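You operate a simulated robot arm through the tools that you are given. There is no shell and no other tool. Be economical: measure what you need, move in short steps, check, and stop when the job is done.

The job below is to be done with a simulated robot arm. You get a single attempt, and the scene is never put back.

## Task
Wipe the dust off the vent pane named on the blue card, using the blue pad and cleaner.
Fine: put the pad back and shut the tin; the panes on pads 1 and 2 and the other pads stay where they lie; the other dusty pane is not wiped. What is to be rubbed or washed off counts as gone when no trace of it is left.

It is judged by the outcome, as a careful person would: the job done as asked, and still so three seconds after it is handed in. It fails if anything else is knocked over, pushed out of place, dropped, spilled or broken.

## Robot
A 6-joint arm with a fingered hand, fixed in place. Base frame: the origin is at the foot of the arm, x ahead of it, y to its left, z up; the work surface is at about z = 800. Readings come in mm, degrees, newtons and seconds.
With the tool pointing down near the work surface it reaches from about 340 to 820 mm from the base axis. Its first joint turns from -166.0 to 166.0 degrees. Payload 4 kg.
The TCP is the grasp point between the finger pads, 26 mm short of the fingertips. In the tool frame z runs along the fingers and y along their closing line. Largest opening 132 mm; the body of the gripper starts 73 mm behind the TCP. The gripper is a hand of 5 fingers: y runs from the thumb to the fingers, the wrist lies at [0, 0, -239] in the tool frame, and closing takes about 1.5 s.
Orientation is told as [roll, pitch, yaw] about the base's x, y, z axes, in that order, counted from this pose: with the fingers straight down and closing along the base's y, the tool's x points along the base's -x, its y along +y and its z along -z.

## Interface
- The arm moves only by the tool arm_command. Its argument "motion" is one flat list of numbers, 7 for each row, row after row: the shift along the tool's x, y, z in mm, then the turn, a rotation vector about the tool's x, y, z in degrees, then the opening, from 0 (shut) to 1 (fully open). In form: [dx, dy, dz, rx, ry, rz, claw, dx, dy, dz, rx, ry, rz, claw, ...]. A call has 1 to 8 rows; each row shifts and turns the commanded pose from where the row before left it, along the tool's axes as they then stand. Each row takes 0.2 s and may step no farther than 50 mm and 8.6 degrees from the row before; otherwise, or with a gripper value out of range, the whole call is refused. A pose out of reach is approached as far as the arm can. The call stops where the force on the tool passes 40 N (or 10 N more than at its start, if that is more) or the arm is blocked; 0.2 s more then pass. Each finger travels about 45 mm/s and halts on what it meets, pressing with about 30 N; the grip force reading is that of the motor and also rises with nothing between the fingers. The clock runs only during rows and for 0.2 s after the last one: add rows that do not move to give the fingers time. The reply holds the time, the measured pose of the TCP, the force on the tool along the base axes, the opening and the grip force, in the units named above and with some noise, with the torque about the TCP (base axes, N m) and any sound that the robot's microphone picked up, and new pictures: "show" is both (left out), scene, wrist or none.
- Cameras (640 x 400 px; columns grow to the right, rows downward): "scene" is fixed at [390.7, -644.4, 1435.1]; the picture's right is [1.00, -0.00, 0.00], its down [-0.00, -0.50, -0.87] and it looks along [0.00, 0.87, -0.50] (base axes); focal length 332 px, centre (320, 200). "wrist" rides on the gripper at [84, 2, -97] in the tool frame; the picture's right is [-0.02, 1.00, 0.00], its down [-0.75, -0.02, -0.66] and it looks along [-0.66, -0.01, 0.75] (tool axes); focal length 270 px, centre (320, 200). There is no depth. A picture from a camera that has moved, and an enlarged one, comes with that camera's place and axes in the base frame and with its lens. The place of the scene camera against the robot may be out by one fixed shift of up to 25 mm in any direction.
- hand_shape(shape): the hand has 5 fingers and takes this shape, open, in about a second: jaw (thumb against the fingers, like two jaws); tri (thumb and two fingers); tip (a fingertip pinch); poke (one finger out to press); point (the index stretched); flat (the hand flat); cup (the hand cupped); fist (a fist). The gripper value then closes the fingers along that shape, each until it touches; the sizes above hold for jaw. It gives what a move gives, with no picture.
- enlarge(camera, box): a new picture of the part [left, top, right, bottom] of that camera's present view, enlarged. The clock stands still meanwhile.
- close_job(): hands the job in; it is judged then, once.

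Go step by step. Nothing tells you positions but the pictures and the camera data: compare them with the known pose of the tool, close in by small moves and look again before you grip or let go. The budget is 120 turns and 200 pictures, counting those below and the enlarged ones. Unless the task says otherwise, let go and move clear before handing in.

The tools are called after "Emit:" as a command line: name --argument value ..., lists and objects as JSON in quotes. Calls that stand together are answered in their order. arm_command: Moves the arm, as the interface text tells. Its arguments: {"type":"object","properties":{"motion":{"type":"array","items":{"type":"number"}},"show":{"type":"string","enum":["both","scene","wrist","none"]}},"required":["motion"]} The other tools are called the same way: hand_shape (shape) gives the hand a shape; enlarge (camera, box) takes an enlarged picture of a part of a camera's view; close_job () hands the job in.

At the start:

```text
clock: 0.0
ee_pos: [515.8, 179.9, 1149.3]
ee_rot: [0.1, 0.0, 0.0]
ft_force: [-0.7, -1.0, -0.7]
wrist_torque: [0.0, 0.03, -0.03]
grip_width: 131.7
grasp_force: 0.0
shape: jaw
```

scene: 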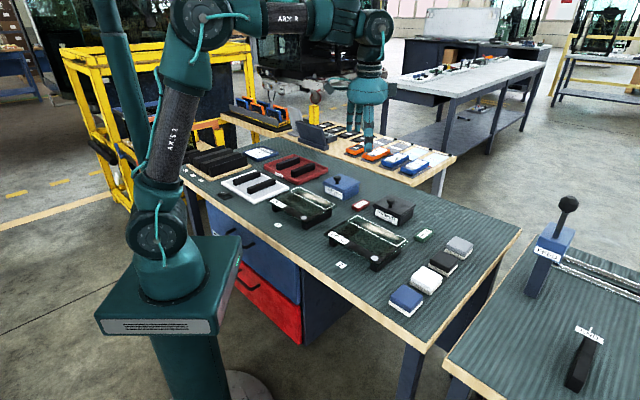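
wrist: 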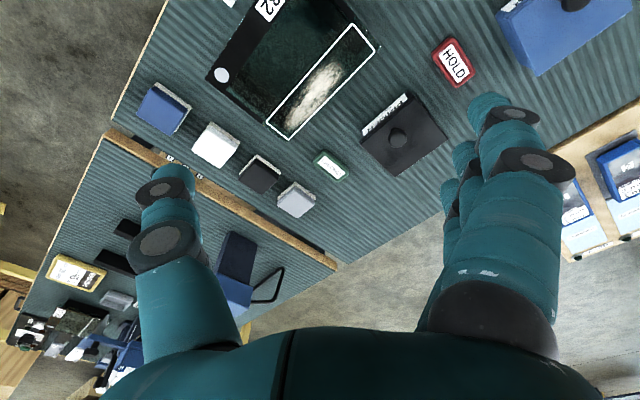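

I see a bench with panes, tins, pads and cards. I'll enlarge to read labels and find the blue card.

Emit:
enlarge --camera "scene" --box '[180, 130, 340, 230]'

Emit:
enlarge --camera "scene" --box '[260, 170, 420, 270]'

Emit:
enlarge --camera "scene" --box '[370, 220, 530, 320]'

Emit:
enlarge --camera "scene" --box '[290, 100, 450, 200]'

```text
4.00 times, centred on (260, 180) of scene
camera zoom: at [390.7, -644.4, 1435.1], right [1.0, 0.0, 0.0], down [0.0, -0.5, -0.87], along [0.0, 0.87, -0.5], focal length 1326 px, centre (560, 280)
```

zoom: 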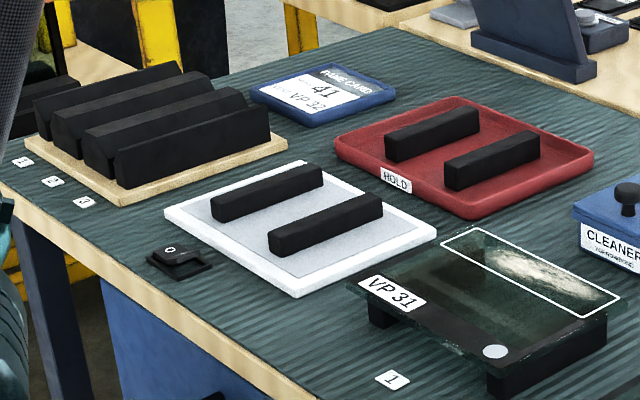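

```text
4.00 times, centred on (340, 220) of scene
camera zoom: at [390.7, -644.4, 1435.1], right [1.0, 0.0, 0.0], down [0.0, -0.5, -0.87], along [0.0, 0.87, -0.5], focal length 1326 px, centre (240, 120)
```

zoom: 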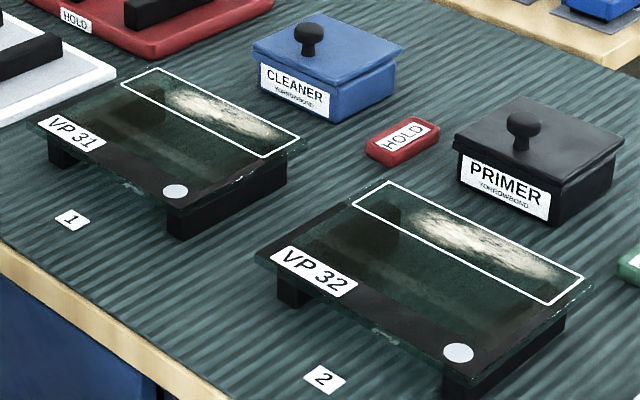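

```text
4.00 times, centred on (450, 270) of scene
camera zoom: at [390.7, -644.4, 1435.1], right [1.0, 0.0, 0.0], down [0.0, -0.5, -0.87], along [0.0, 0.87, -0.5], focal length 1326 px, centre (-200, -80)
```

zoom: 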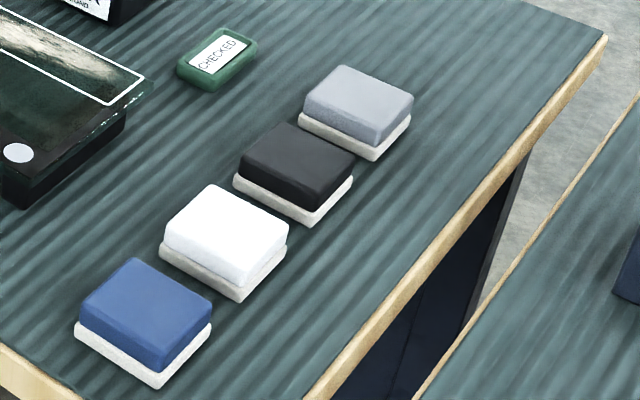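

```text
4.00 times, centred on (370, 150) of scene
camera zoom: at [390.7, -644.4, 1435.1], right [1.0, 0.0, 0.0], down [0.0, -0.5, -0.87], along [0.0, 0.87, -0.5], focal length 1326 px, centre (120, 400)
```

zoom: 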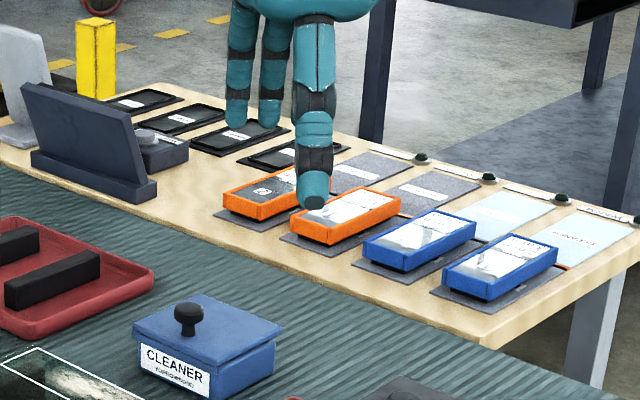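

The blue card needs a closer reading.

Emit:
enlarge --camera "scene" --box '[240, 142, 284, 166]'

Emit:
enlarge --camera "scene" --box '[320, 165, 420, 225]'

```text
14.55 times, centred on (262, 154) of scene
camera zoom: at [390.7, -644.4, 1435.1], right [1.0, 0.0, 0.0], down [0.0, -0.5, -0.87], along [0.0, 0.87, -0.5], focal length 4823 px, centre (1164, 869)
```

zoom: 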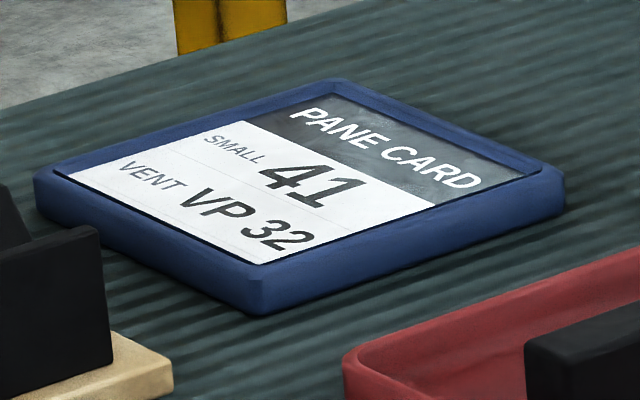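

```text
6.40 times, centred on (370, 195) of scene
camera zoom: at [390.7, -644.4, 1435.1], right [1.0, 0.0, 0.0], down [0.0, -0.5, -0.87], along [0.0, 0.87, -0.5], focal length 2122 px, centre (0, 232)
```

zoom: 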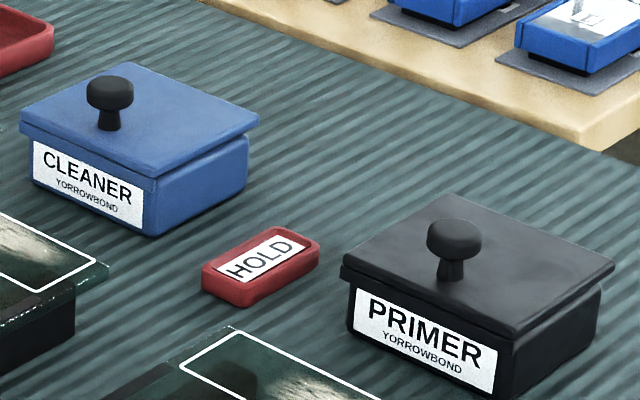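

The card names VP 32, on pad 2 (nearest the small pads). I'll yaw the hand about 43° to line up with the bench and go look at the cleaner tin.

Emit:
arm_command --motion '[0, 0, 0, 0, 0, -7.2, 1, 0, 0, 0, 0, 0, -7.2, 1, 0, 0, 0, 0, 0, -7.2, 1, 0, 0, 0, 0, 0, -7.2, 1, 0, 0, 0, 0, 0, -7.2, 1, 0, 0, 0, 0, 0, -7.2, 1, 0, 0, 0, 0, 0, 0, 1]' --show "wrist"

Emit:
arm_command --motion '[-13, 45, 13, 0, 0, 0, 1, -13, 45, 13, 0, 0, 0, 1, -13, 45, 13, 0, 0, 0, 1, -13, 45, 13, 0, 0, 0, 1, -13, 45, 13, 0, 0, 0, 1, -13, 45, 13, 0, 0, 0, 1, 0, 0, 0, 0, 0, 0, 1]' --show "wrist"

```text
clock: 1.6
ee_pos: [517.0, 180.1, 1148.8]
ee_rot: [0.1, 0.0, 43.3]
ft_force: [0.3, 0.4, -0.4]
wrist_torque: [-0.04, 0.01, 0.0]
grip_width: 132.0
grasp_force: 0.2
shape: jaw
camera wrist: at [452.7, 122.7, 1246.3], right [-0.67, 0.74, 0.0], down [0.56, 0.5, 0.66], along [0.49, 0.44, -0.75], focal length 270 px, centre (320, 200)
```

wrist: 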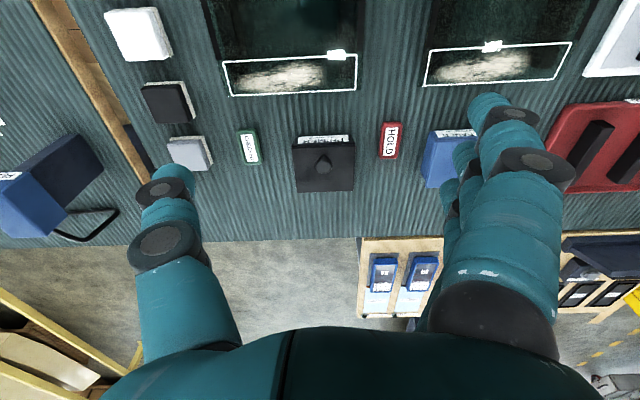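

```text
clock: 3.2
ee_pos: [387.3, 430.7, 1072.4]
ee_rot: [0.0, 0.0, 43.3]
ft_force: [0.4, 0.4, -0.6]
wrist_torque: [-0.03, -0.02, -0.01]
grip_width: 131.9
grasp_force: 0.1
shape: jaw
camera wrist: at [322.8, 372.9, 1169.2], right [-0.67, 0.74, 0.0], down [0.56, 0.5, 0.66], along [0.49, 0.44, -0.75], focal length 270 px, centre (320, 200)
```

wrist: 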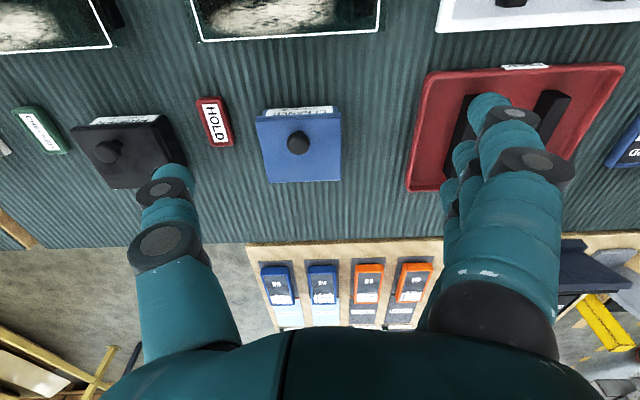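

The tin is square to the hand. I'll centre sideways on it and descend part way for a second sight of the knob.

Emit:
arm_command --motion '[-10, -14, 45, 0, 0, 0, 1, -10, -13, 45, 0, 0, 0, 1, 0, 0, 0, 0, 0, 0, 1]' --show "both"

```text
clock: 4.0
ee_pos: [421.3, 426.0, 980.5]
ee_rot: [-0.1, 0.0, 43.1]
ft_force: [0.1, 0.7, 0.6]
wrist_torque: [0.03, -0.02, -0.02]
grip_width: 131.7
grasp_force: 0.0
shape: jaw
camera wrist: at [357.4, 368.3, 1078.7], right [-0.67, 0.74, 0.0], down [0.56, 0.5, 0.66], along [0.49, 0.44, -0.75], focal length 270 px, centre (320, 200)
```

scene: 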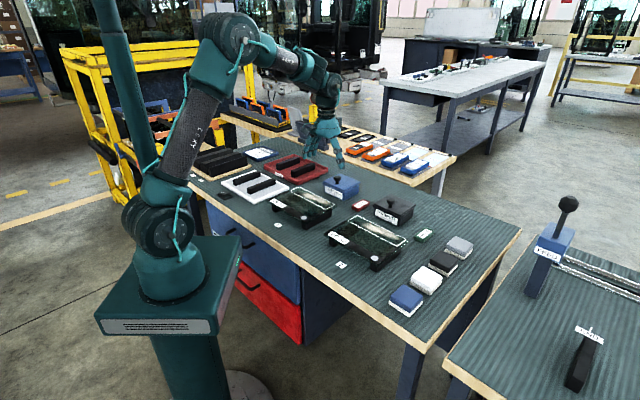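
wrist: 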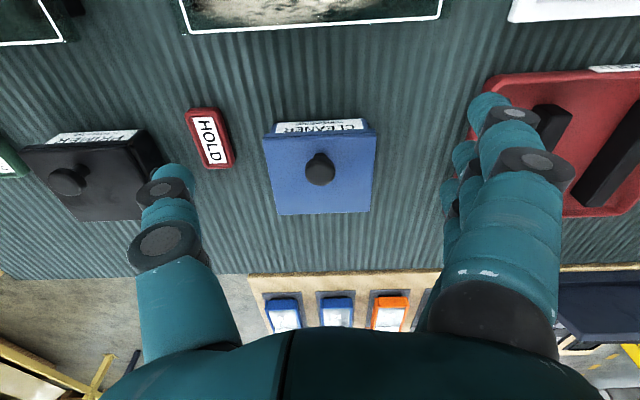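

Triangulating, the knob is at about (467, 468), head z ≈ 865, lid top ≈ 842. I'll go above it and start to lower.

Emit:
arm_command --motion '[-31, 0, 0, 0, 0, 0, 1, -31, 0, 0, 0, 0, 0, 1, 0, 0, 40, 0, 0, 0, 1, 0, 0, 45, 0, 0, 0, 1, 0, 0, 0, 0, 0, 0, 1]' --show "both"

Emit:
enlarge --camera "scene" --box '[290, 135, 390, 215]'

```text
clock: 5.2
ee_pos: [466.5, 468.7, 896.1]
ee_rot: [-0.1, 0.0, 43.3]
ft_force: [0.3, 0.6, 0.6]
wrist_torque: [-0.01, 0.03, -0.01]
grip_width: 131.9
grasp_force: 0.1
shape: jaw
camera wrist: at [402.4, 410.6, 993.3], right [-0.67, 0.74, 0.0], down [0.56, 0.5, 0.66], along [0.49, 0.44, -0.75], focal length 270 px, centre (320, 200)
```

scene: 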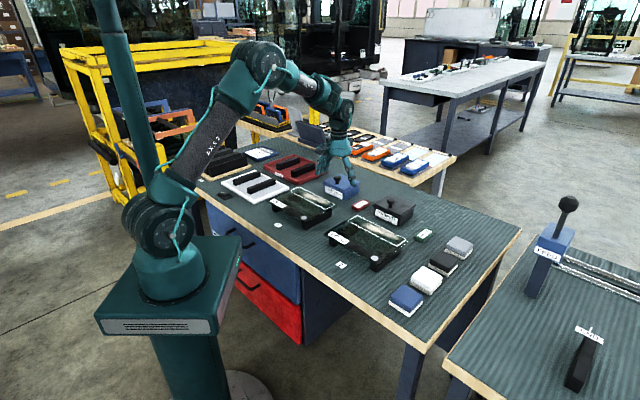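
wrist: 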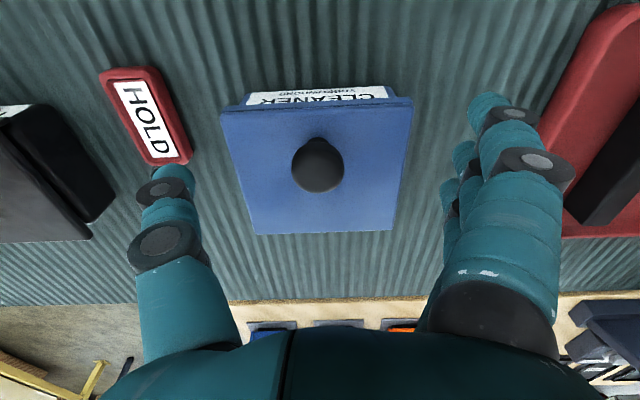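

```text
5.00 times, centred on (340, 175) of scene
camera zoom: at [390.7, -644.4, 1435.1], right [1.0, 0.0, 0.0], down [0.0, -0.5, -0.87], along [0.0, 0.87, -0.5], focal length 1658 px, centre (220, 325)
```

zoom: 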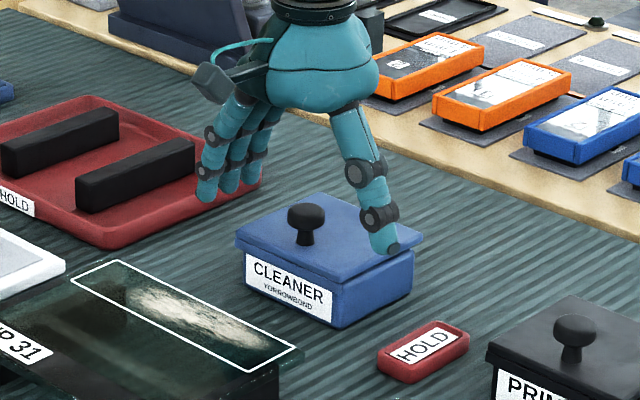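

The hand is centred over the knob. Lower 21 mm and close.

Emit:
arm_command --motion '[0, 0, 11, 0, 0, 0, 1, 0, 0, 10, 0, 0, 0, 0.5, 0, 0, 0, 0, 0, 0, 0.5, 0, 0, 0, 0, 0, 0, 0.5, 0, 0, 0, 0, 0, 0, 0.5]' --show "both"

Emit:
enlarge --camera "scene" --box '[290, 135, 390, 215]'

```text
clock: 6.4
ee_pos: [466.1, 466.3, 873.9]
ee_rot: [0.0, 0.1, 43.2]
ft_force: [-1.1, 1.1, 1.2]
wrist_torque: [0.04, 0.02, 0.04]
grip_width: 92.4
grasp_force: 0.1
shape: jaw
camera wrist: at [402.1, 409.7, 972.5], right [-0.67, 0.74, 0.0], down [0.56, 0.5, 0.66], along [0.49, 0.44, -0.75], focal length 270 px, centre (320, 200)
```

scene: 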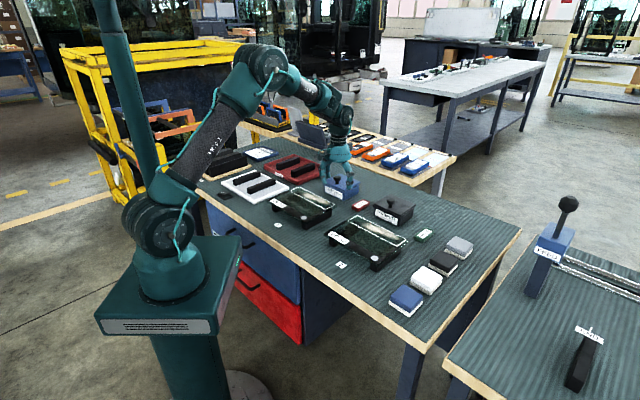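
wrist: 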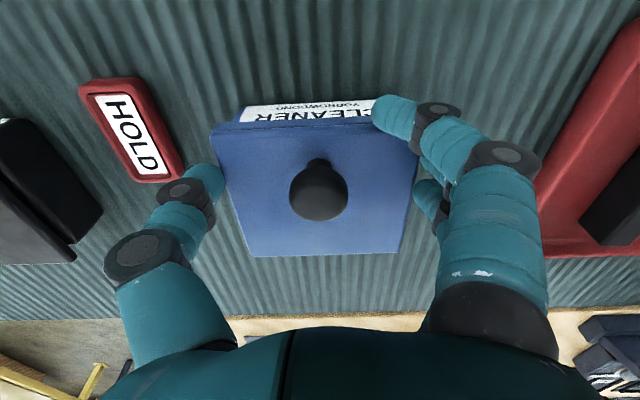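

```text
5.00 times, centred on (340, 175) of scene
camera zoom: at [390.7, -644.4, 1435.1], right [1.0, 0.0, 0.0], down [0.0, -0.5, -0.87], along [0.0, 0.87, -0.5], focal length 1658 px, centre (220, 325)
```

zoom: 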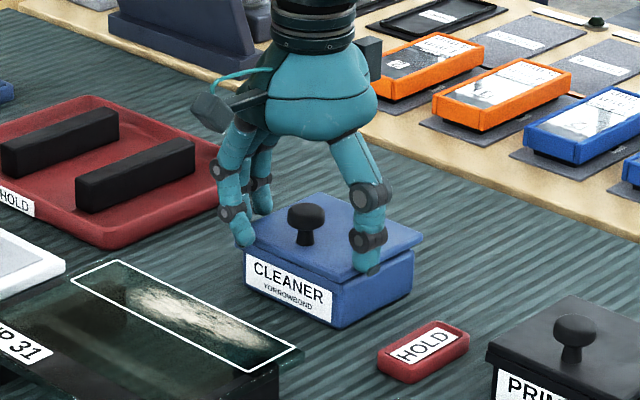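

Fingertips look close to lid height. I'll raise 10 mm, close a bit further and look.

Emit:
arm_command --motion '[0, 0, -10, 0, 0, 0, 0.7, 0, 0, 0, 0, 0, 0, 0.45, 0, 0, 0, 0, 0, 0, 0.45, 0, 0, 0, 0, 0, 0, 0.45, 0, 0, 0, 0, 0, 0, 0.45]' --show "wrist"

Emit:
enlarge --camera "scene" --box '[310, 150, 370, 200]'

```text
clock: 7.6
ee_pos: [466.4, 467.5, 884.3]
ee_rot: [0.0, 0.0, 43.1]
ft_force: [0.2, 0.2, 0.0]
wrist_torque: [0.01, -0.02, 0.01]
grip_width: 60.4
grasp_force: 0.1
shape: jaw
camera wrist: at [401.8, 409.3, 982.5], right [-0.67, 0.74, 0.0], down [0.56, 0.5, 0.66], along [0.49, 0.44, -0.75], focal length 270 px, centre (320, 200)
```

wrist: 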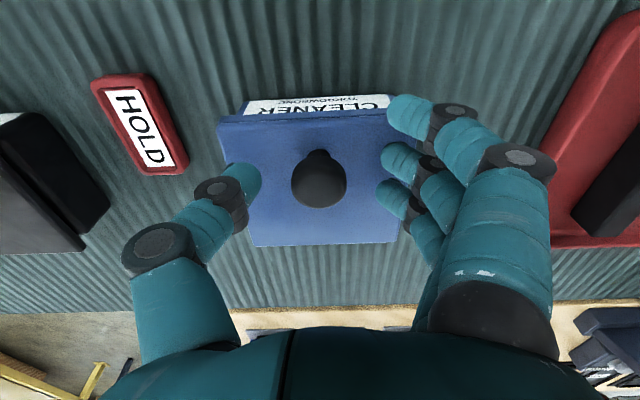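

```text
8.00 times, centred on (340, 175) of scene
camera zoom: at [390.7, -644.4, 1435.1], right [1.0, 0.0, 0.0], down [0.0, -0.5, -0.87], along [0.0, 0.87, -0.5], focal length 2653 px, centre (160, 400)
```

zoom: 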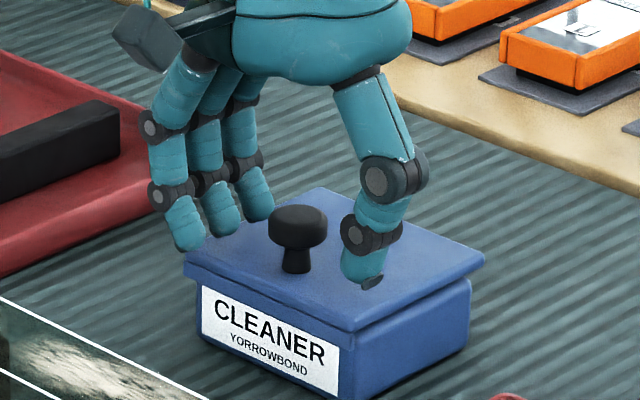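

Clear of the lid now. Lower 5 mm and close on the knob.

Emit:
arm_command --motion '[0, 0, 5, 0, 0, 0, 0.3, 0, 0, 0, 0, 0, 0, 0, 0, 0, 0, 0, 0, 0, 0, 0, 0, 0, 0, 0, 0, 0, 0, 0, 0, 0, 0, 0, 0, 0, 0, 0, 0, 0, 0, 0]' --show "wrist"

Emit:
enlarge --camera "scene" --box '[310, 150, 370, 200]'

```text
clock: 9.0
ee_pos: [466.6, 465.7, 879.8]
ee_rot: [-0.1, 0.0, 43.1]
ft_force: [8.2, -4.9, -2.9]
wrist_torque: [-0.03, 0.03, 0.0]
grip_width: 4.7
grasp_force: 29.8
shape: jaw
camera wrist: at [402.5, 408.7, 977.3], right [-0.67, 0.74, 0.0], down [0.56, 0.5, 0.66], along [0.49, 0.44, -0.75], focal length 270 px, centre (320, 200)
```

wrist: 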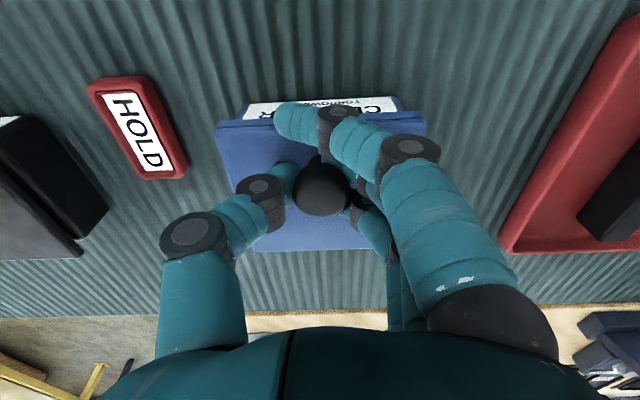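

```text
8.00 times, centred on (340, 175) of scene
camera zoom: at [390.7, -644.4, 1435.1], right [1.0, 0.0, 0.0], down [0.0, -0.5, -0.87], along [0.0, 0.87, -0.5], focal length 2653 px, centre (160, 400)
```

zoom: 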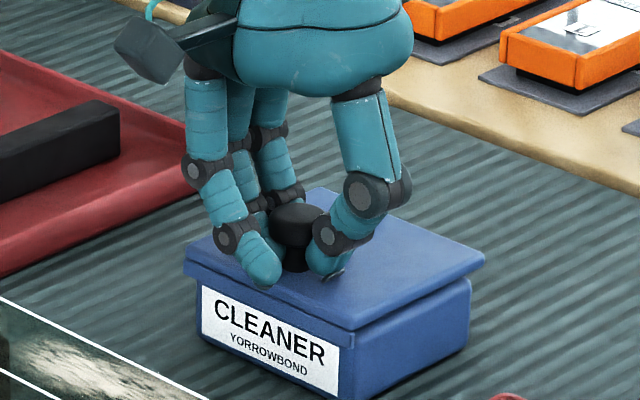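

The fingers hold the neck under the head. I'll lift 15 mm gently to see whether the lid lifts off or is hinged.

Emit:
arm_command --motion '[0, 0, -5, 0, 0, 0, 0, 0, 0, -5, 0, 0, 0, 0, 0, 0, -5, 0, 0, 0, 0, 0, 0, 0, 0, 0, 0, 0]' --show "wrist"

Emit:
enlarge --camera "scene" --box '[310, 150, 370, 200]'

```text
clock: 9.8
ee_pos: [469.4, 468.7, 892.1]
ee_rot: [0.0, -0.3, 43.2]
ft_force: [13.5, 7.8, -14.1]
wrist_torque: [-0.13, 0.39, -0.06]
grip_width: 3.6
grasp_force: 29.6
shape: jaw
stopped in row 4: the force on the tool passed its limit at 44 N (the readings are from after the stop); the commanded pose is now the measured one
camera wrist: at [404.5, 410.2, 989.4], right [-0.67, 0.74, 0.0], down [0.56, 0.5, 0.66], along [0.49, 0.44, -0.75], focal length 270 px, centre (320, 200)
```

wrist: 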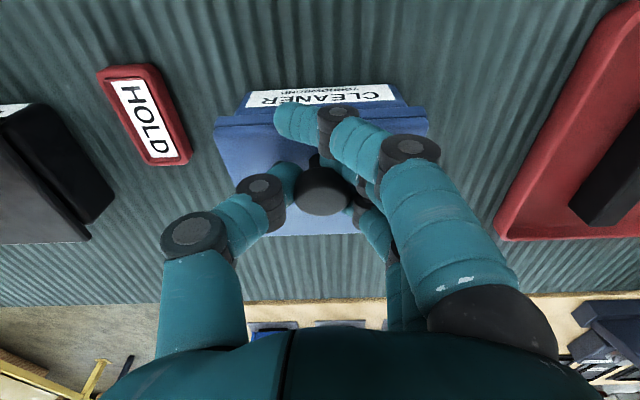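

```text
8.00 times, centred on (340, 175) of scene
camera zoom: at [390.7, -644.4, 1435.1], right [1.0, 0.0, 0.0], down [0.0, -0.5, -0.87], along [0.0, 0.87, -0.5], focal length 2653 px, centre (160, 400)
```

zoom: 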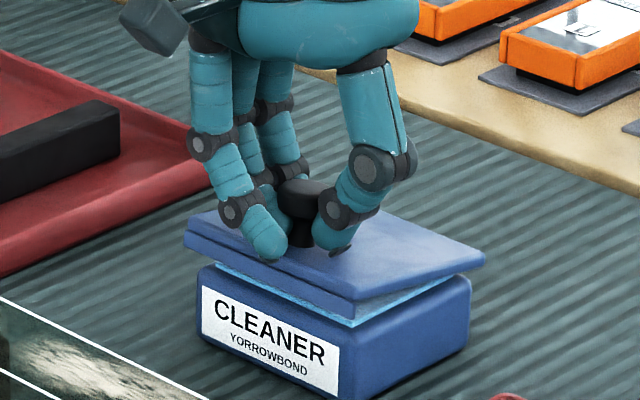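

The lid is hinged at its far edge. I'll release slightly here, to see if the hinge holds its angle or falls.

Emit:
arm_command --motion '[0, 0, 0, 0, 0, 0, 0.15, 0, 0, 0, 0, 0, 0, 0.4, 0, 0, 0, 0, 0, 0, 0.4, 0, 0, 0, 0, 0, 0, 0.4]' --show "none"

Emit:
enlarge --camera "scene" --box '[310, 150, 370, 200]'

```text
clock: 10.8
ee_pos: [468.0, 468.5, 895.0]
ee_rot: [0.0, -0.3, 43.2]
ft_force: [-1.0, -0.2, -1.0]
wrist_torque: [0.03, -0.02, -0.01]
grip_width: 51.7
grasp_force: 0.1
shape: jaw
```

```text
8.00 times, centred on (340, 175) of scene
camera zoom: at [390.7, -644.4, 1435.1], right [1.0, 0.0, 0.0], down [0.0, -0.5, -0.87], along [0.0, 0.87, -0.5], focal length 2653 px, centre (160, 400)
```

zoom: 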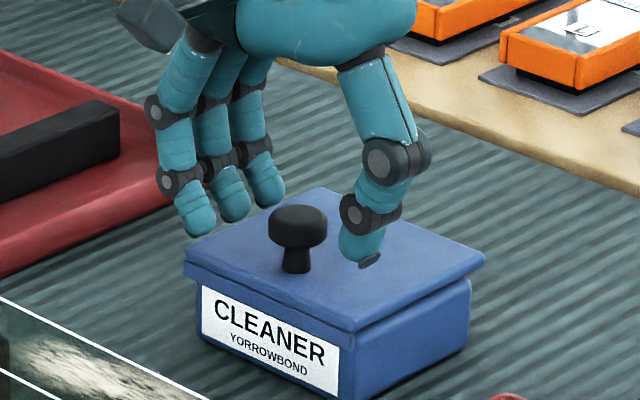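

It falls shut, so it must go past upright. I'll rise and see the "tip" shape, which could let the knob pivot between two fingertips.

Emit:
arm_command --motion '[0, 0, -30, 0, 0, 0, 0.6, 0, 0, -30, 0, 0, 0, 0.8]' --show "none"

Emit:
hand_shape --shape "tip"

Emit:
arm_command --motion '[0, 0, 0, 0, 0, 0, 0.5, 0, 0, 0, 0, 0, 0, 0.5, 0, 0, 0, 0, 0, 0, 0.5, 0, 0, 0, 0, 0, 0, 0.5]' --show "wrist"

Emit:
enlarge --camera "scene" --box '[295, 115, 385, 195]'

```text
clock: 11.4
ee_pos: [467.5, 467.1, 954.9]
ee_rot: [0.0, -0.2, 43.3]
ft_force: [-0.1, 0.6, 0.5]
wrist_torque: [0.02, 0.03, 0.02]
grip_width: 101.9
grasp_force: 0.0
shape: jaw
```

```text
clock: 12.3
ee_pos: [468.5, 466.7, 954.5]
ee_rot: [0.1, -0.3, 43.2]
ft_force: [-0.6, -0.2, -0.3]
wrist_torque: [0.01, 0.0, -0.01]
grip_width: 131.9
grasp_force: 0.0
shape: tip
```

```text
clock: 13.3
ee_pos: [467.5, 466.2, 953.6]
ee_rot: [0.0, -0.1, 43.2]
ft_force: [0.1, 0.4, -0.5]
wrist_torque: [-0.02, -0.04, -0.01]
grip_width: 67.0
grasp_force: 0.1
shape: tip
camera wrist: at [403.6, 408.9, 1051.6], right [-0.67, 0.74, 0.0], down [0.56, 0.5, 0.66], along [0.49, 0.44, -0.75], focal length 270 px, centre (320, 200)
```

wrist: 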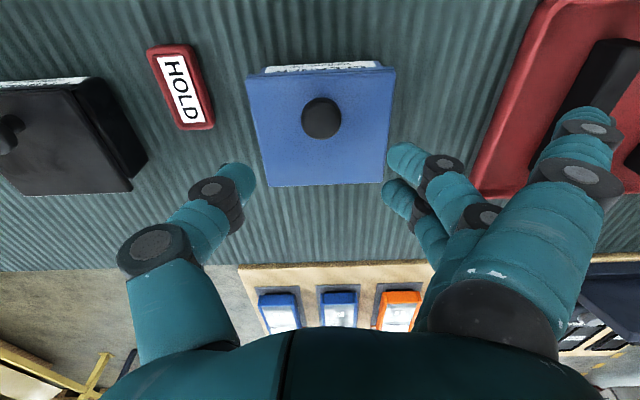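

```text
5.00 times, centred on (340, 155) of scene
camera zoom: at [390.7, -644.4, 1435.1], right [1.0, 0.0, 0.0], down [0.0, -0.5, -0.87], along [0.0, 0.87, -0.5], focal length 1658 px, centre (220, 425)
```

zoom: 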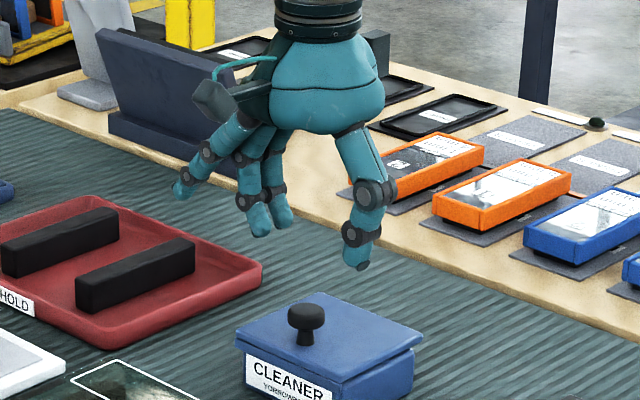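

"tip" leaves two fingers opposing the thumb. I'll check the "poke" shape too before deciding.

Emit:
hand_shape --shape "poke"

Emit:
arm_command --motion '[0, 0, 0, 0, 0, 0, 0, 0, 0, 0, 0, 0, 0, 0, 0, 0, 0, 0, 0, 0, 0, 0, 0, 0, 0, 0, 0, 0, 0, 0, 0, 0, 0, 0, 0, 0, 0, 0, 0, 0, 0, 0]' --show "wrist"

Emit:
enlarge --camera "scene" --box '[295, 115, 385, 195]'

```text
clock: 14.2
ee_pos: [468.0, 466.9, 954.1]
ee_rot: [0.0, -0.3, 43.1]
ft_force: [-0.7, 0.7, 0.0]
wrist_torque: [-0.04, 0.0, 0.0]
grip_width: 0.0
grasp_force: 0.0
shape: poke
```

```text
clock: 15.6
ee_pos: [467.6, 466.9, 954.3]
ee_rot: [-0.1, -0.3, 43.1]
ft_force: [0.3, 0.9, -0.9]
wrist_torque: [0.0, -0.03, 0.03]
grip_width: 0.0
grasp_force: 0.0
shape: jaw
camera wrist: at [403.6, 408.9, 1051.5], right [-0.67, 0.74, 0.0], down [0.56, 0.5, 0.66], along [0.49, 0.44, -0.75], focal length 270 px, centre (320, 200)
```

wrist: 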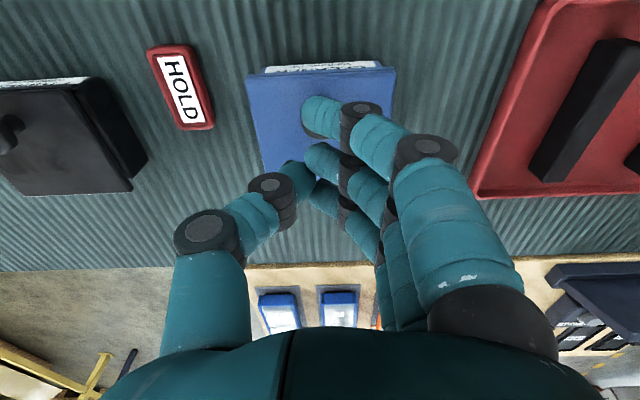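

```text
5.00 times, centred on (340, 155) of scene
camera zoom: at [390.7, -644.4, 1435.1], right [1.0, 0.0, 0.0], down [0.0, -0.5, -0.87], along [0.0, 0.87, -0.5], focal length 1658 px, centre (220, 425)
```

zoom: 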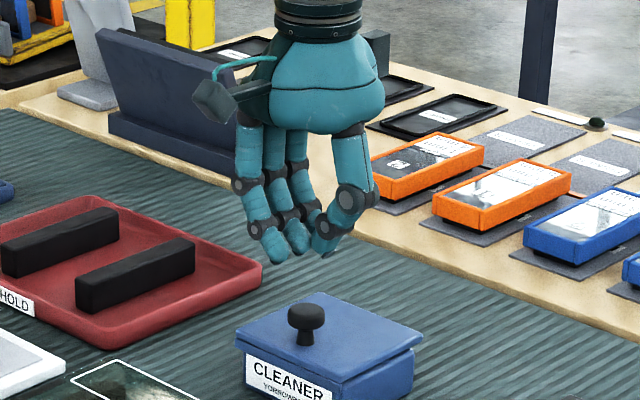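

A jaw pinch would jam as the lid swings. Lifting the lid's overhanging front lip with one stretched finger looks better; I'll look at "poke" keeping the gripper value at 1.

Emit:
hand_shape --shape "poke"

Emit:
arm_command --motion '[0, 0, 0, 0, 0, 0, 1, 0, 0, 0, 0, 0, 0, 1]' --show "wrist"

Emit:
enlarge --camera "scene" --box '[295, 115, 385, 195]'

```text
clock: 16.5
ee_pos: [468.6, 466.6, 954.7]
ee_rot: [0.0, -0.4, 43.2]
ft_force: [0.8, -0.2, -0.7]
wrist_torque: [-0.01, -0.05, -0.01]
grip_width: 0.0
grasp_force: 0.1
shape: poke
```

```text
clock: 17.1
ee_pos: [467.4, 465.5, 954.9]
ee_rot: [0.0, -0.2, 43.3]
ft_force: [-1.0, -0.2, 0.3]
wrist_torque: [-0.03, 0.01, 0.03]
grip_width: 0.1
grasp_force: 0.0
shape: poke
camera wrist: at [403.6, 408.9, 1051.5], right [-0.67, 0.74, 0.0], down [0.56, 0.5, 0.66], along [0.49, 0.44, -0.75], focal length 270 px, centre (320, 200)
```

wrist: 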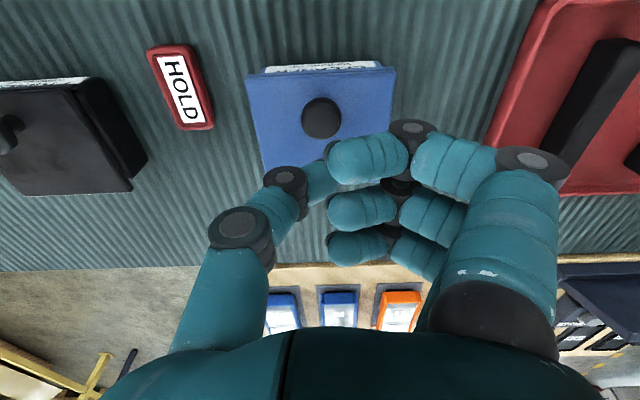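

```text
5.00 times, centred on (340, 155) of scene
camera zoom: at [390.7, -644.4, 1435.1], right [1.0, 0.0, 0.0], down [0.0, -0.5, -0.87], along [0.0, 0.87, -0.5], focal length 1658 px, centre (220, 425)
```

zoom: 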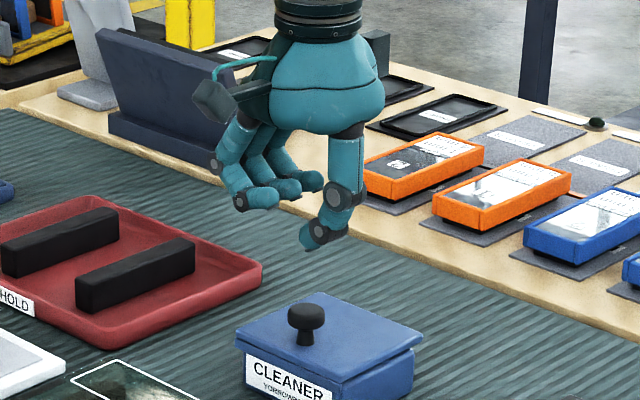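

Emit:
enlarge --camera "wrist" --box '[240, 100, 440, 300]'

Emit:
enlarge --camera "scene" --box '[325, 130, 375, 170]'

Emit:
hand_shape --shape "point"

Emit:
arm_command --motion '[0, 0, 0, 0, 0, 0, 1, 0, 0, 0, 0, 0, 0, 1]' --show "wrist"

Emit:
enlarge --camera "scene" --box '[310, 120, 375, 170]'

```text
2.00 times, centred on (340, 200) of wrist
camera zoom: at [403.6, 408.9, 1051.5], right [-0.67, 0.74, 0.0], down [0.56, 0.5, 0.66], along [0.49, 0.44, -0.75], focal length 541 px, centre (280, 200)
```

zoom: 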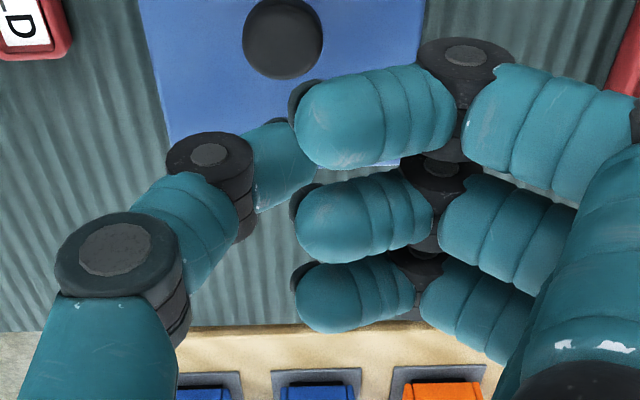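

```text
10.00 times, centred on (350, 150) of scene
camera zoom: at [390.7, -644.4, 1435.1], right [1.0, 0.0, 0.0], down [0.0, -0.5, -0.87], along [0.0, 0.87, -0.5], focal length 3316 px, centre (20, 700)
```

zoom: 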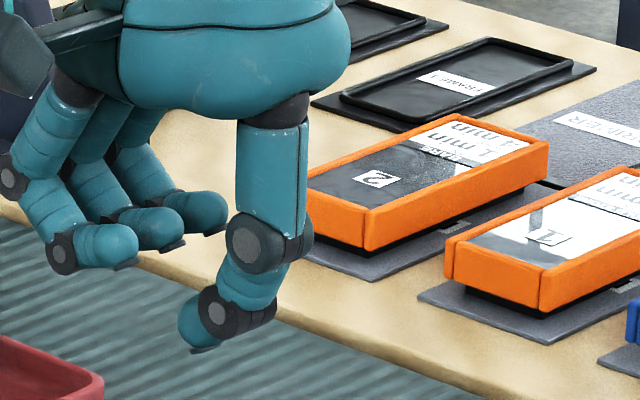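

```text
clock: 18.0
ee_pos: [467.5, 467.0, 954.6]
ee_rot: [0.0, -0.4, 43.1]
ft_force: [0.1, 0.2, -0.1]
wrist_torque: [-0.04, 0.01, -0.02]
grip_width: 126.2
grasp_force: 0.0
shape: point
```

```text
clock: 18.6
ee_pos: [468.5, 466.7, 954.6]
ee_rot: [0.0, -0.3, 43.2]
ft_force: [0.0, 0.5, 1.1]
wrist_torque: [0.01, -0.02, 0.01]
grip_width: 125.9
grasp_force: 0.0
shape: point
camera wrist: at [403.6, 408.9, 1051.5], right [-0.67, 0.74, 0.0], down [0.56, 0.5, 0.66], along [0.49, 0.44, -0.75], focal length 270 px, centre (320, 200)
```

wrist: 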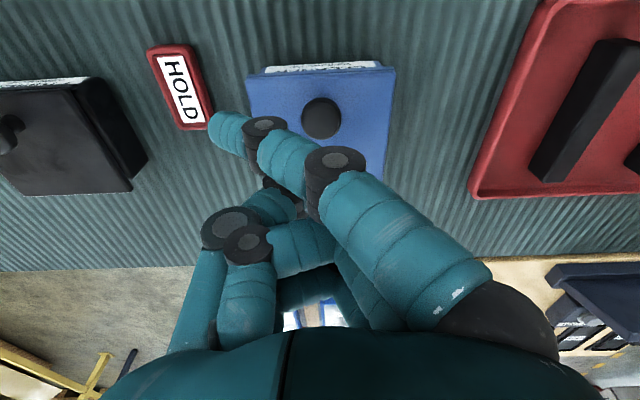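

```text
8.00 times, centred on (342, 145) of scene
camera zoom: at [390.7, -644.4, 1435.1], right [1.0, 0.0, 0.0], down [0.0, -0.5, -0.87], along [0.0, 0.87, -0.5], focal length 2653 px, centre (140, 640)
```

zoom: 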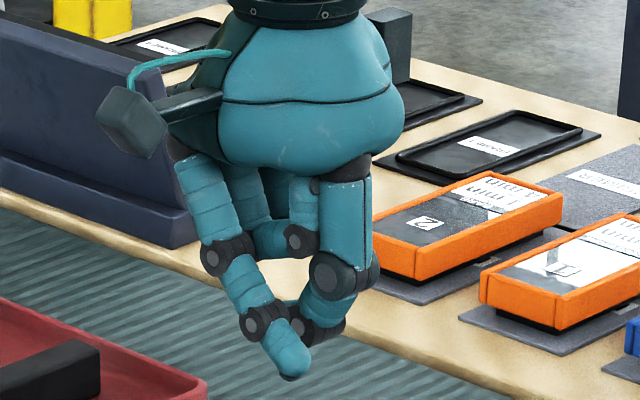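

In "point" the index stretches out on the robot side. I'll roll the hand sideways so that finger lies level along the lid's front lip, still high above the tin, and look.

Emit:
arm_command --motion '[20, 0, 0, 8, 0, 0, 1, 20, 0, 0, 8, 0, 0, 1, 20, 0, 0, 8, 0, 0, 1, 0, 0, 0, 8, 0, 0, 1, 0, 0, 0, 8, 0, 0, 1, 0, 0, 0, 0, 0, 0, 1]' --show "both"

Emit:
enlarge --camera "scene" --box '[280, 120, 380, 200]'

```text
clock: 20.0
ee_pos: [423.0, 427.5, 952.8]
ee_rot: [-40.0, -0.3, 43.2]
ft_force: [-0.2, -0.4, 0.5]
wrist_torque: [0.0, 0.02, 0.0]
grip_width: 125.9
grasp_force: 0.0
shape: point
camera wrist: at [317.2, 413.8, 1026.7], right [-0.51, 0.57, -0.64], down [0.26, 0.81, 0.52], along [0.82, 0.09, -0.56], focal length 270 px, centre (320, 200)
```

scene: 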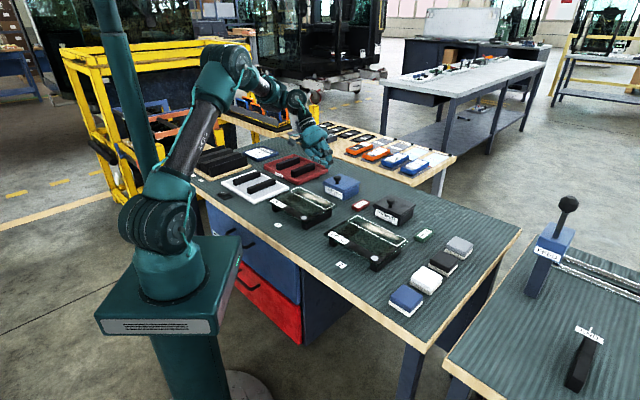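
wrist: 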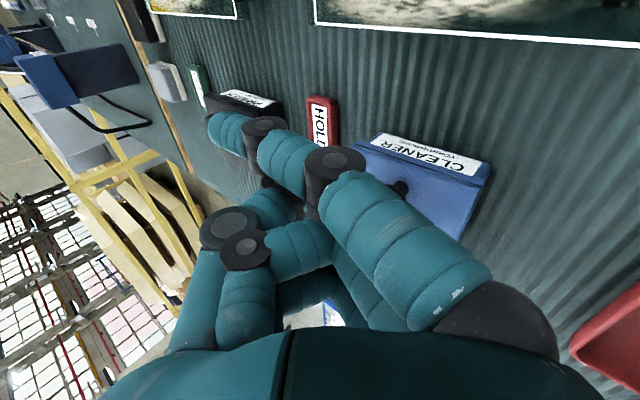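

```text
5.00 times, centred on (330, 160) of scene
camera zoom: at [390.7, -644.4, 1435.1], right [1.0, 0.0, 0.0], down [0.0, -0.5, -0.87], along [0.0, 0.87, -0.5], focal length 1658 px, centre (270, 400)
```

zoom: 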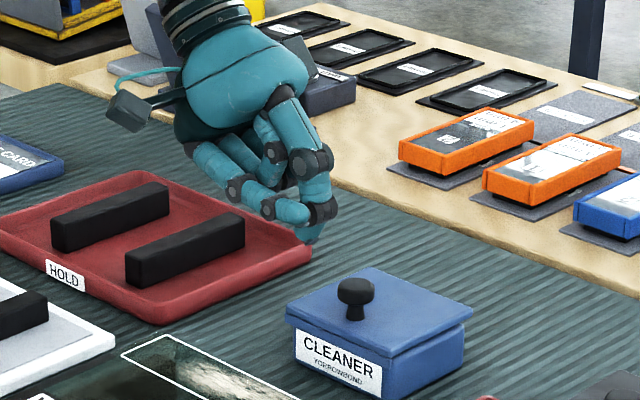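

The index hooks level toward the thumb's side, so it can lie under the lip with the hand upright, provided the rest of the hand is on the robot's side. I'll undo the roll and turn the hand by 180°.

Emit:
arm_command --motion '[0, 0, -10, -8, 0, 0, 1, 0, 0, -10, -8, 0, 0, 1, 0, 0, -10, -8, 0, 0, 1, 0, 0, 0, -8, 0, 0, 1, 0, 0, 0, -8, 0, 0, 1, 20, 0, 0, 0, 0, 8, 1, 20, 0, 0, 0, 0, 8, 1, 0, 0, 0, 0, 0, 8, 1]' --show "none"

Emit:
arm_command --motion '[0, 0, 0, 0, 0, 8.5, 1, 0, 0, 0, 0, 0, 8.5, 1, 0, 0, 0, 0, 0, 8.5, 1, 0, 0, 0, 0, 0, 8.5, 1, 0, 0, 0, 0, 0, 8.5, 1, 0, 0, 0, 0, 0, 8.5, 1, 0, 0, 0, 0, 0, 8.5, 1, 0, 0, 0, 0, 0, 8.5, 1]' --show "none"

Emit:
arm_command --motion '[0, 0, 0, 0, 0, 8.5, 1, 0, 0, 0, 0, 0, 8.5, 1, 0, 0, 0, 0, 0, 8.5, 1, 0, 0, 0, 0, 0, 8.5, 1, 0, 0, 0, 0, 0, 8.5, 1, 0, 0, 0, 0, 0, 8.5, 1, 0, 0, 0, 0, 0, 8.5, 1, 0, 0, 0, 0, 0, 8.5, 1]' --show "both"

```text
clock: 21.8
ee_pos: [382.1, 414.1, 978.9]
ee_rot: [0.0, -0.2, 19.1]
ft_force: [-0.3, 0.3, 0.1]
wrist_torque: [-0.03, 0.01, 0.04]
grip_width: 126.2
grasp_force: 0.0
shape: point
```

```text
clock: 23.6
ee_pos: [383.5, 411.3, 978.3]
ee_rot: [0.3, 0.0, -49.0]
ft_force: [-0.7, -0.2, -0.5]
wrist_torque: [-0.03, -0.01, 0.0]
grip_width: 126.5
grasp_force: 0.0
shape: point
```

```text
clock: 25.4
ee_pos: [383.1, 412.4, 978.2]
ee_rot: [0.0, 0.4, -117.0]
ft_force: [-0.4, 0.0, 0.5]
wrist_torque: [0.0, 0.0, 0.05]
grip_width: 125.9
grasp_force: 0.0
shape: point
camera wrist: at [420.8, 486.4, 1076.4], right [0.88, -0.47, 0.0], down [-0.36, -0.67, 0.65], along [-0.31, -0.58, -0.76], focal length 270 px, centre (320, 200)
```

scene: 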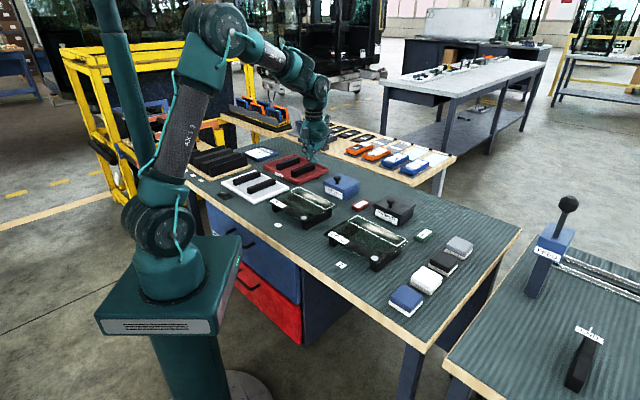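
wrist: 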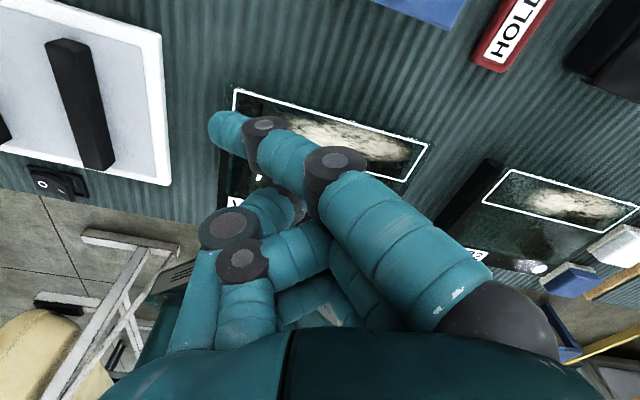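

The 180° turn works. I'll finish the turn, shift in front of the tin, lower to about lid height and check.

Emit:
arm_command --motion '[0, 0, 0, 0, 0, 8.5, 1, 0, 0, 0, 0, 0, 8.5, 1, 0, 0, 0, 0, 0, 2.8, 1, 5, 25, 10, 0, 0, 0, 1, 5, 26, 10, 0, 0, 0, 1, 0, 0, 40, 0, 0, 0, 1, 0, 0, 40, 0, 0, 0, 1, 0, 0, 0, 0, 0, 0, 1]' --show "both"

Emit:
enlarge --camera "scene" --box '[290, 140, 380, 210]'

```text
clock: 27.2
ee_pos: [426.0, 381.8, 878.8]
ee_rot: [0.0, 0.3, -136.6]
ft_force: [0.0, -0.8, 0.4]
wrist_torque: [-0.02, 0.01, 0.03]
grip_width: 126.1
grasp_force: 0.1
shape: point
camera wrist: at [486.4, 437.7, 977.4], right [0.67, -0.74, 0.0], down [-0.56, -0.51, 0.65], along [-0.48, -0.44, -0.76], focal length 270 px, centre (320, 200)
```

scene: 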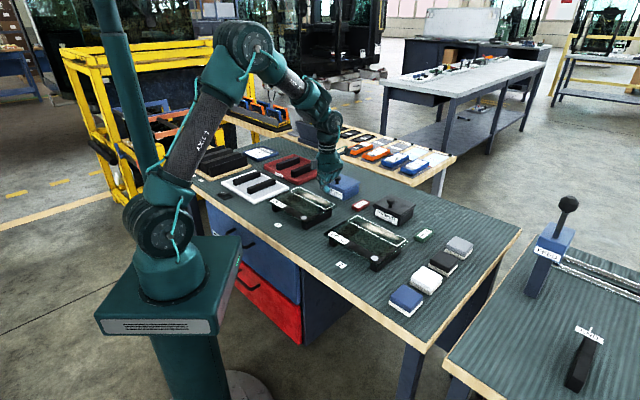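
wrist: 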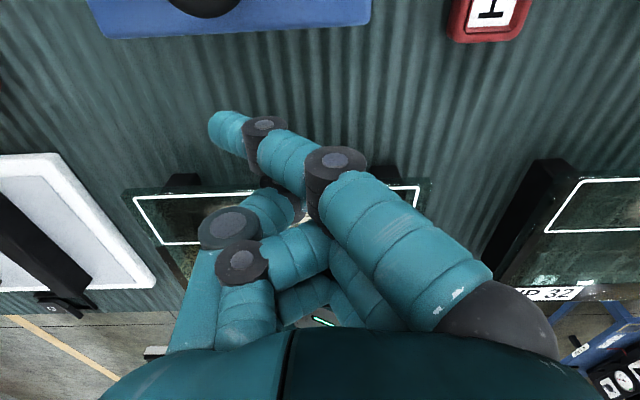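

```text
5.71 times, centred on (335, 175) of scene
camera zoom: at [390.7, -644.4, 1435.1], right [1.0, 0.0, 0.0], down [0.0, -0.5, -0.87], along [0.0, 0.87, -0.5], focal length 1895 px, centre (234, 343)
```

zoom: 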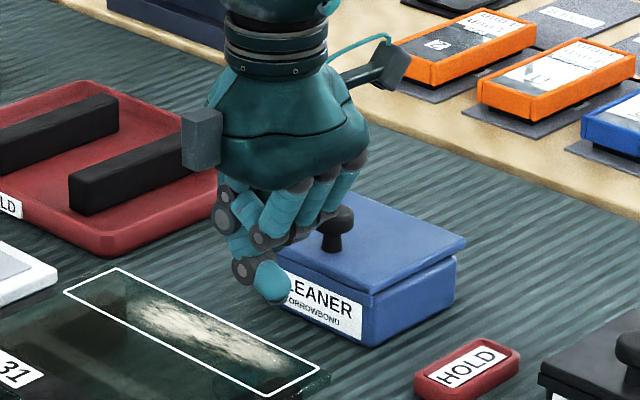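

Now I tilt the hand a bit so the index becomes the lowest part, and put it above the right front corner of the lid for a touch test of its height.

Emit:
arm_command --motion '[0, 0, -40, 0, 0, 0, 1, 30, 22, 0, 0, 0, 0, 1, 30, 21, 0, 0, 0, 0, 1, 0, 0, 0, 0, -7.5, 0, 1, 0, 0, 0, 0, -7.5, 0, 1, 0, 0, 0, 0, 0, 0, 1]' --show "wrist"

Emit:
enlarge --camera "scene" --box '[300, 130, 390, 200]'

```text
clock: 28.6
ee_pos: [498.2, 392.2, 919.6]
ee_rot: [0.0, -14.8, -136.5]
ft_force: [1.1, -0.7, 0.3]
wrist_torque: [0.01, 0.02, 0.02]
grip_width: 126.0
grasp_force: 0.1
shape: point
camera wrist: at [575.4, 463.7, 992.0], right [0.67, -0.74, 0.0], down [-0.42, -0.37, 0.83], along [-0.61, -0.56, -0.56], focal length 270 px, centre (320, 200)
```

wrist: 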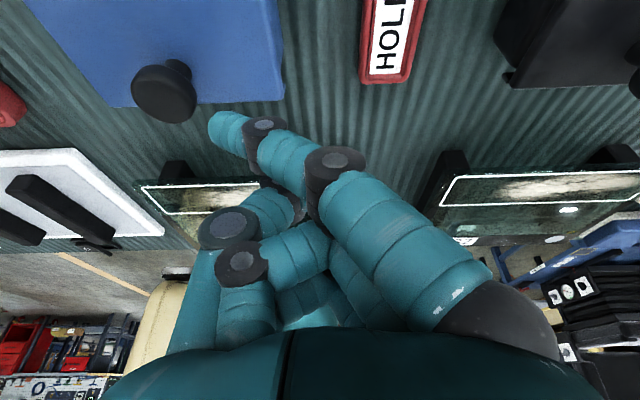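

```text
5.71 times, centred on (345, 165) of scene
camera zoom: at [390.7, -644.4, 1435.1], right [1.0, 0.0, 0.0], down [0.0, -0.5, -0.87], along [0.0, 0.87, -0.5], focal length 1895 px, centre (177, 400)
```

zoom: 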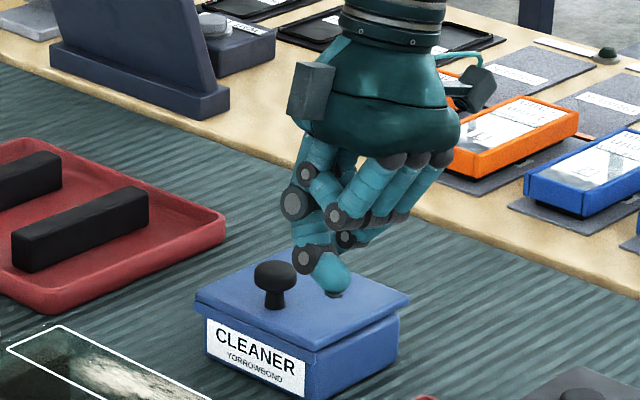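

The index is above the lid's right front part. I'll lower toward the lid top to find the height of contact.

Emit:
arm_command --motion '[4.7, 0, 17.4, 0, 0, 0, 1, 4.7, 0, 17.4, 0, 0, 0, 1, 0, 0, 0, 0, 0, 0, 1]' --show "wrist"

Emit:
enlarge --camera "scene" --box '[315, 145, 375, 195]'

```text
clock: 29.4
ee_pos: [498.9, 392.2, 883.1]
ee_rot: [0.1, -14.7, -136.6]
ft_force: [0.3, -0.3, 0.1]
wrist_torque: [0.0, 0.02, -0.02]
grip_width: 125.9
grasp_force: 0.1
shape: point
camera wrist: at [576.0, 463.2, 956.3], right [0.67, -0.74, 0.01], down [-0.42, -0.37, 0.83], along [-0.61, -0.56, -0.56], focal length 270 px, centre (320, 200)
```

wrist: 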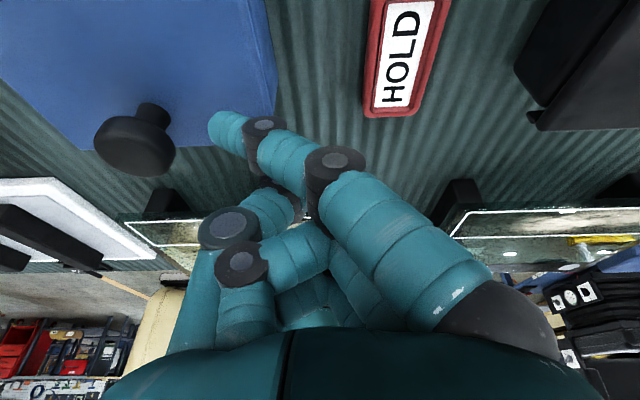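

```text
8.00 times, centred on (345, 170) of scene
camera zoom: at [390.7, -644.4, 1435.1], right [1.0, 0.0, 0.0], down [0.0, -0.5, -0.87], along [0.0, 0.87, -0.5], focal length 2653 px, centre (120, 440)
```

zoom: 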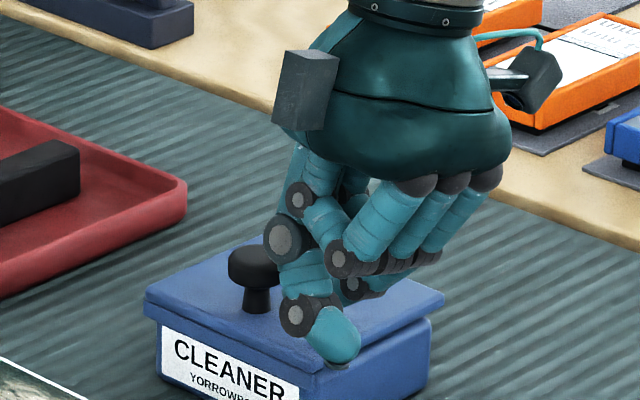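

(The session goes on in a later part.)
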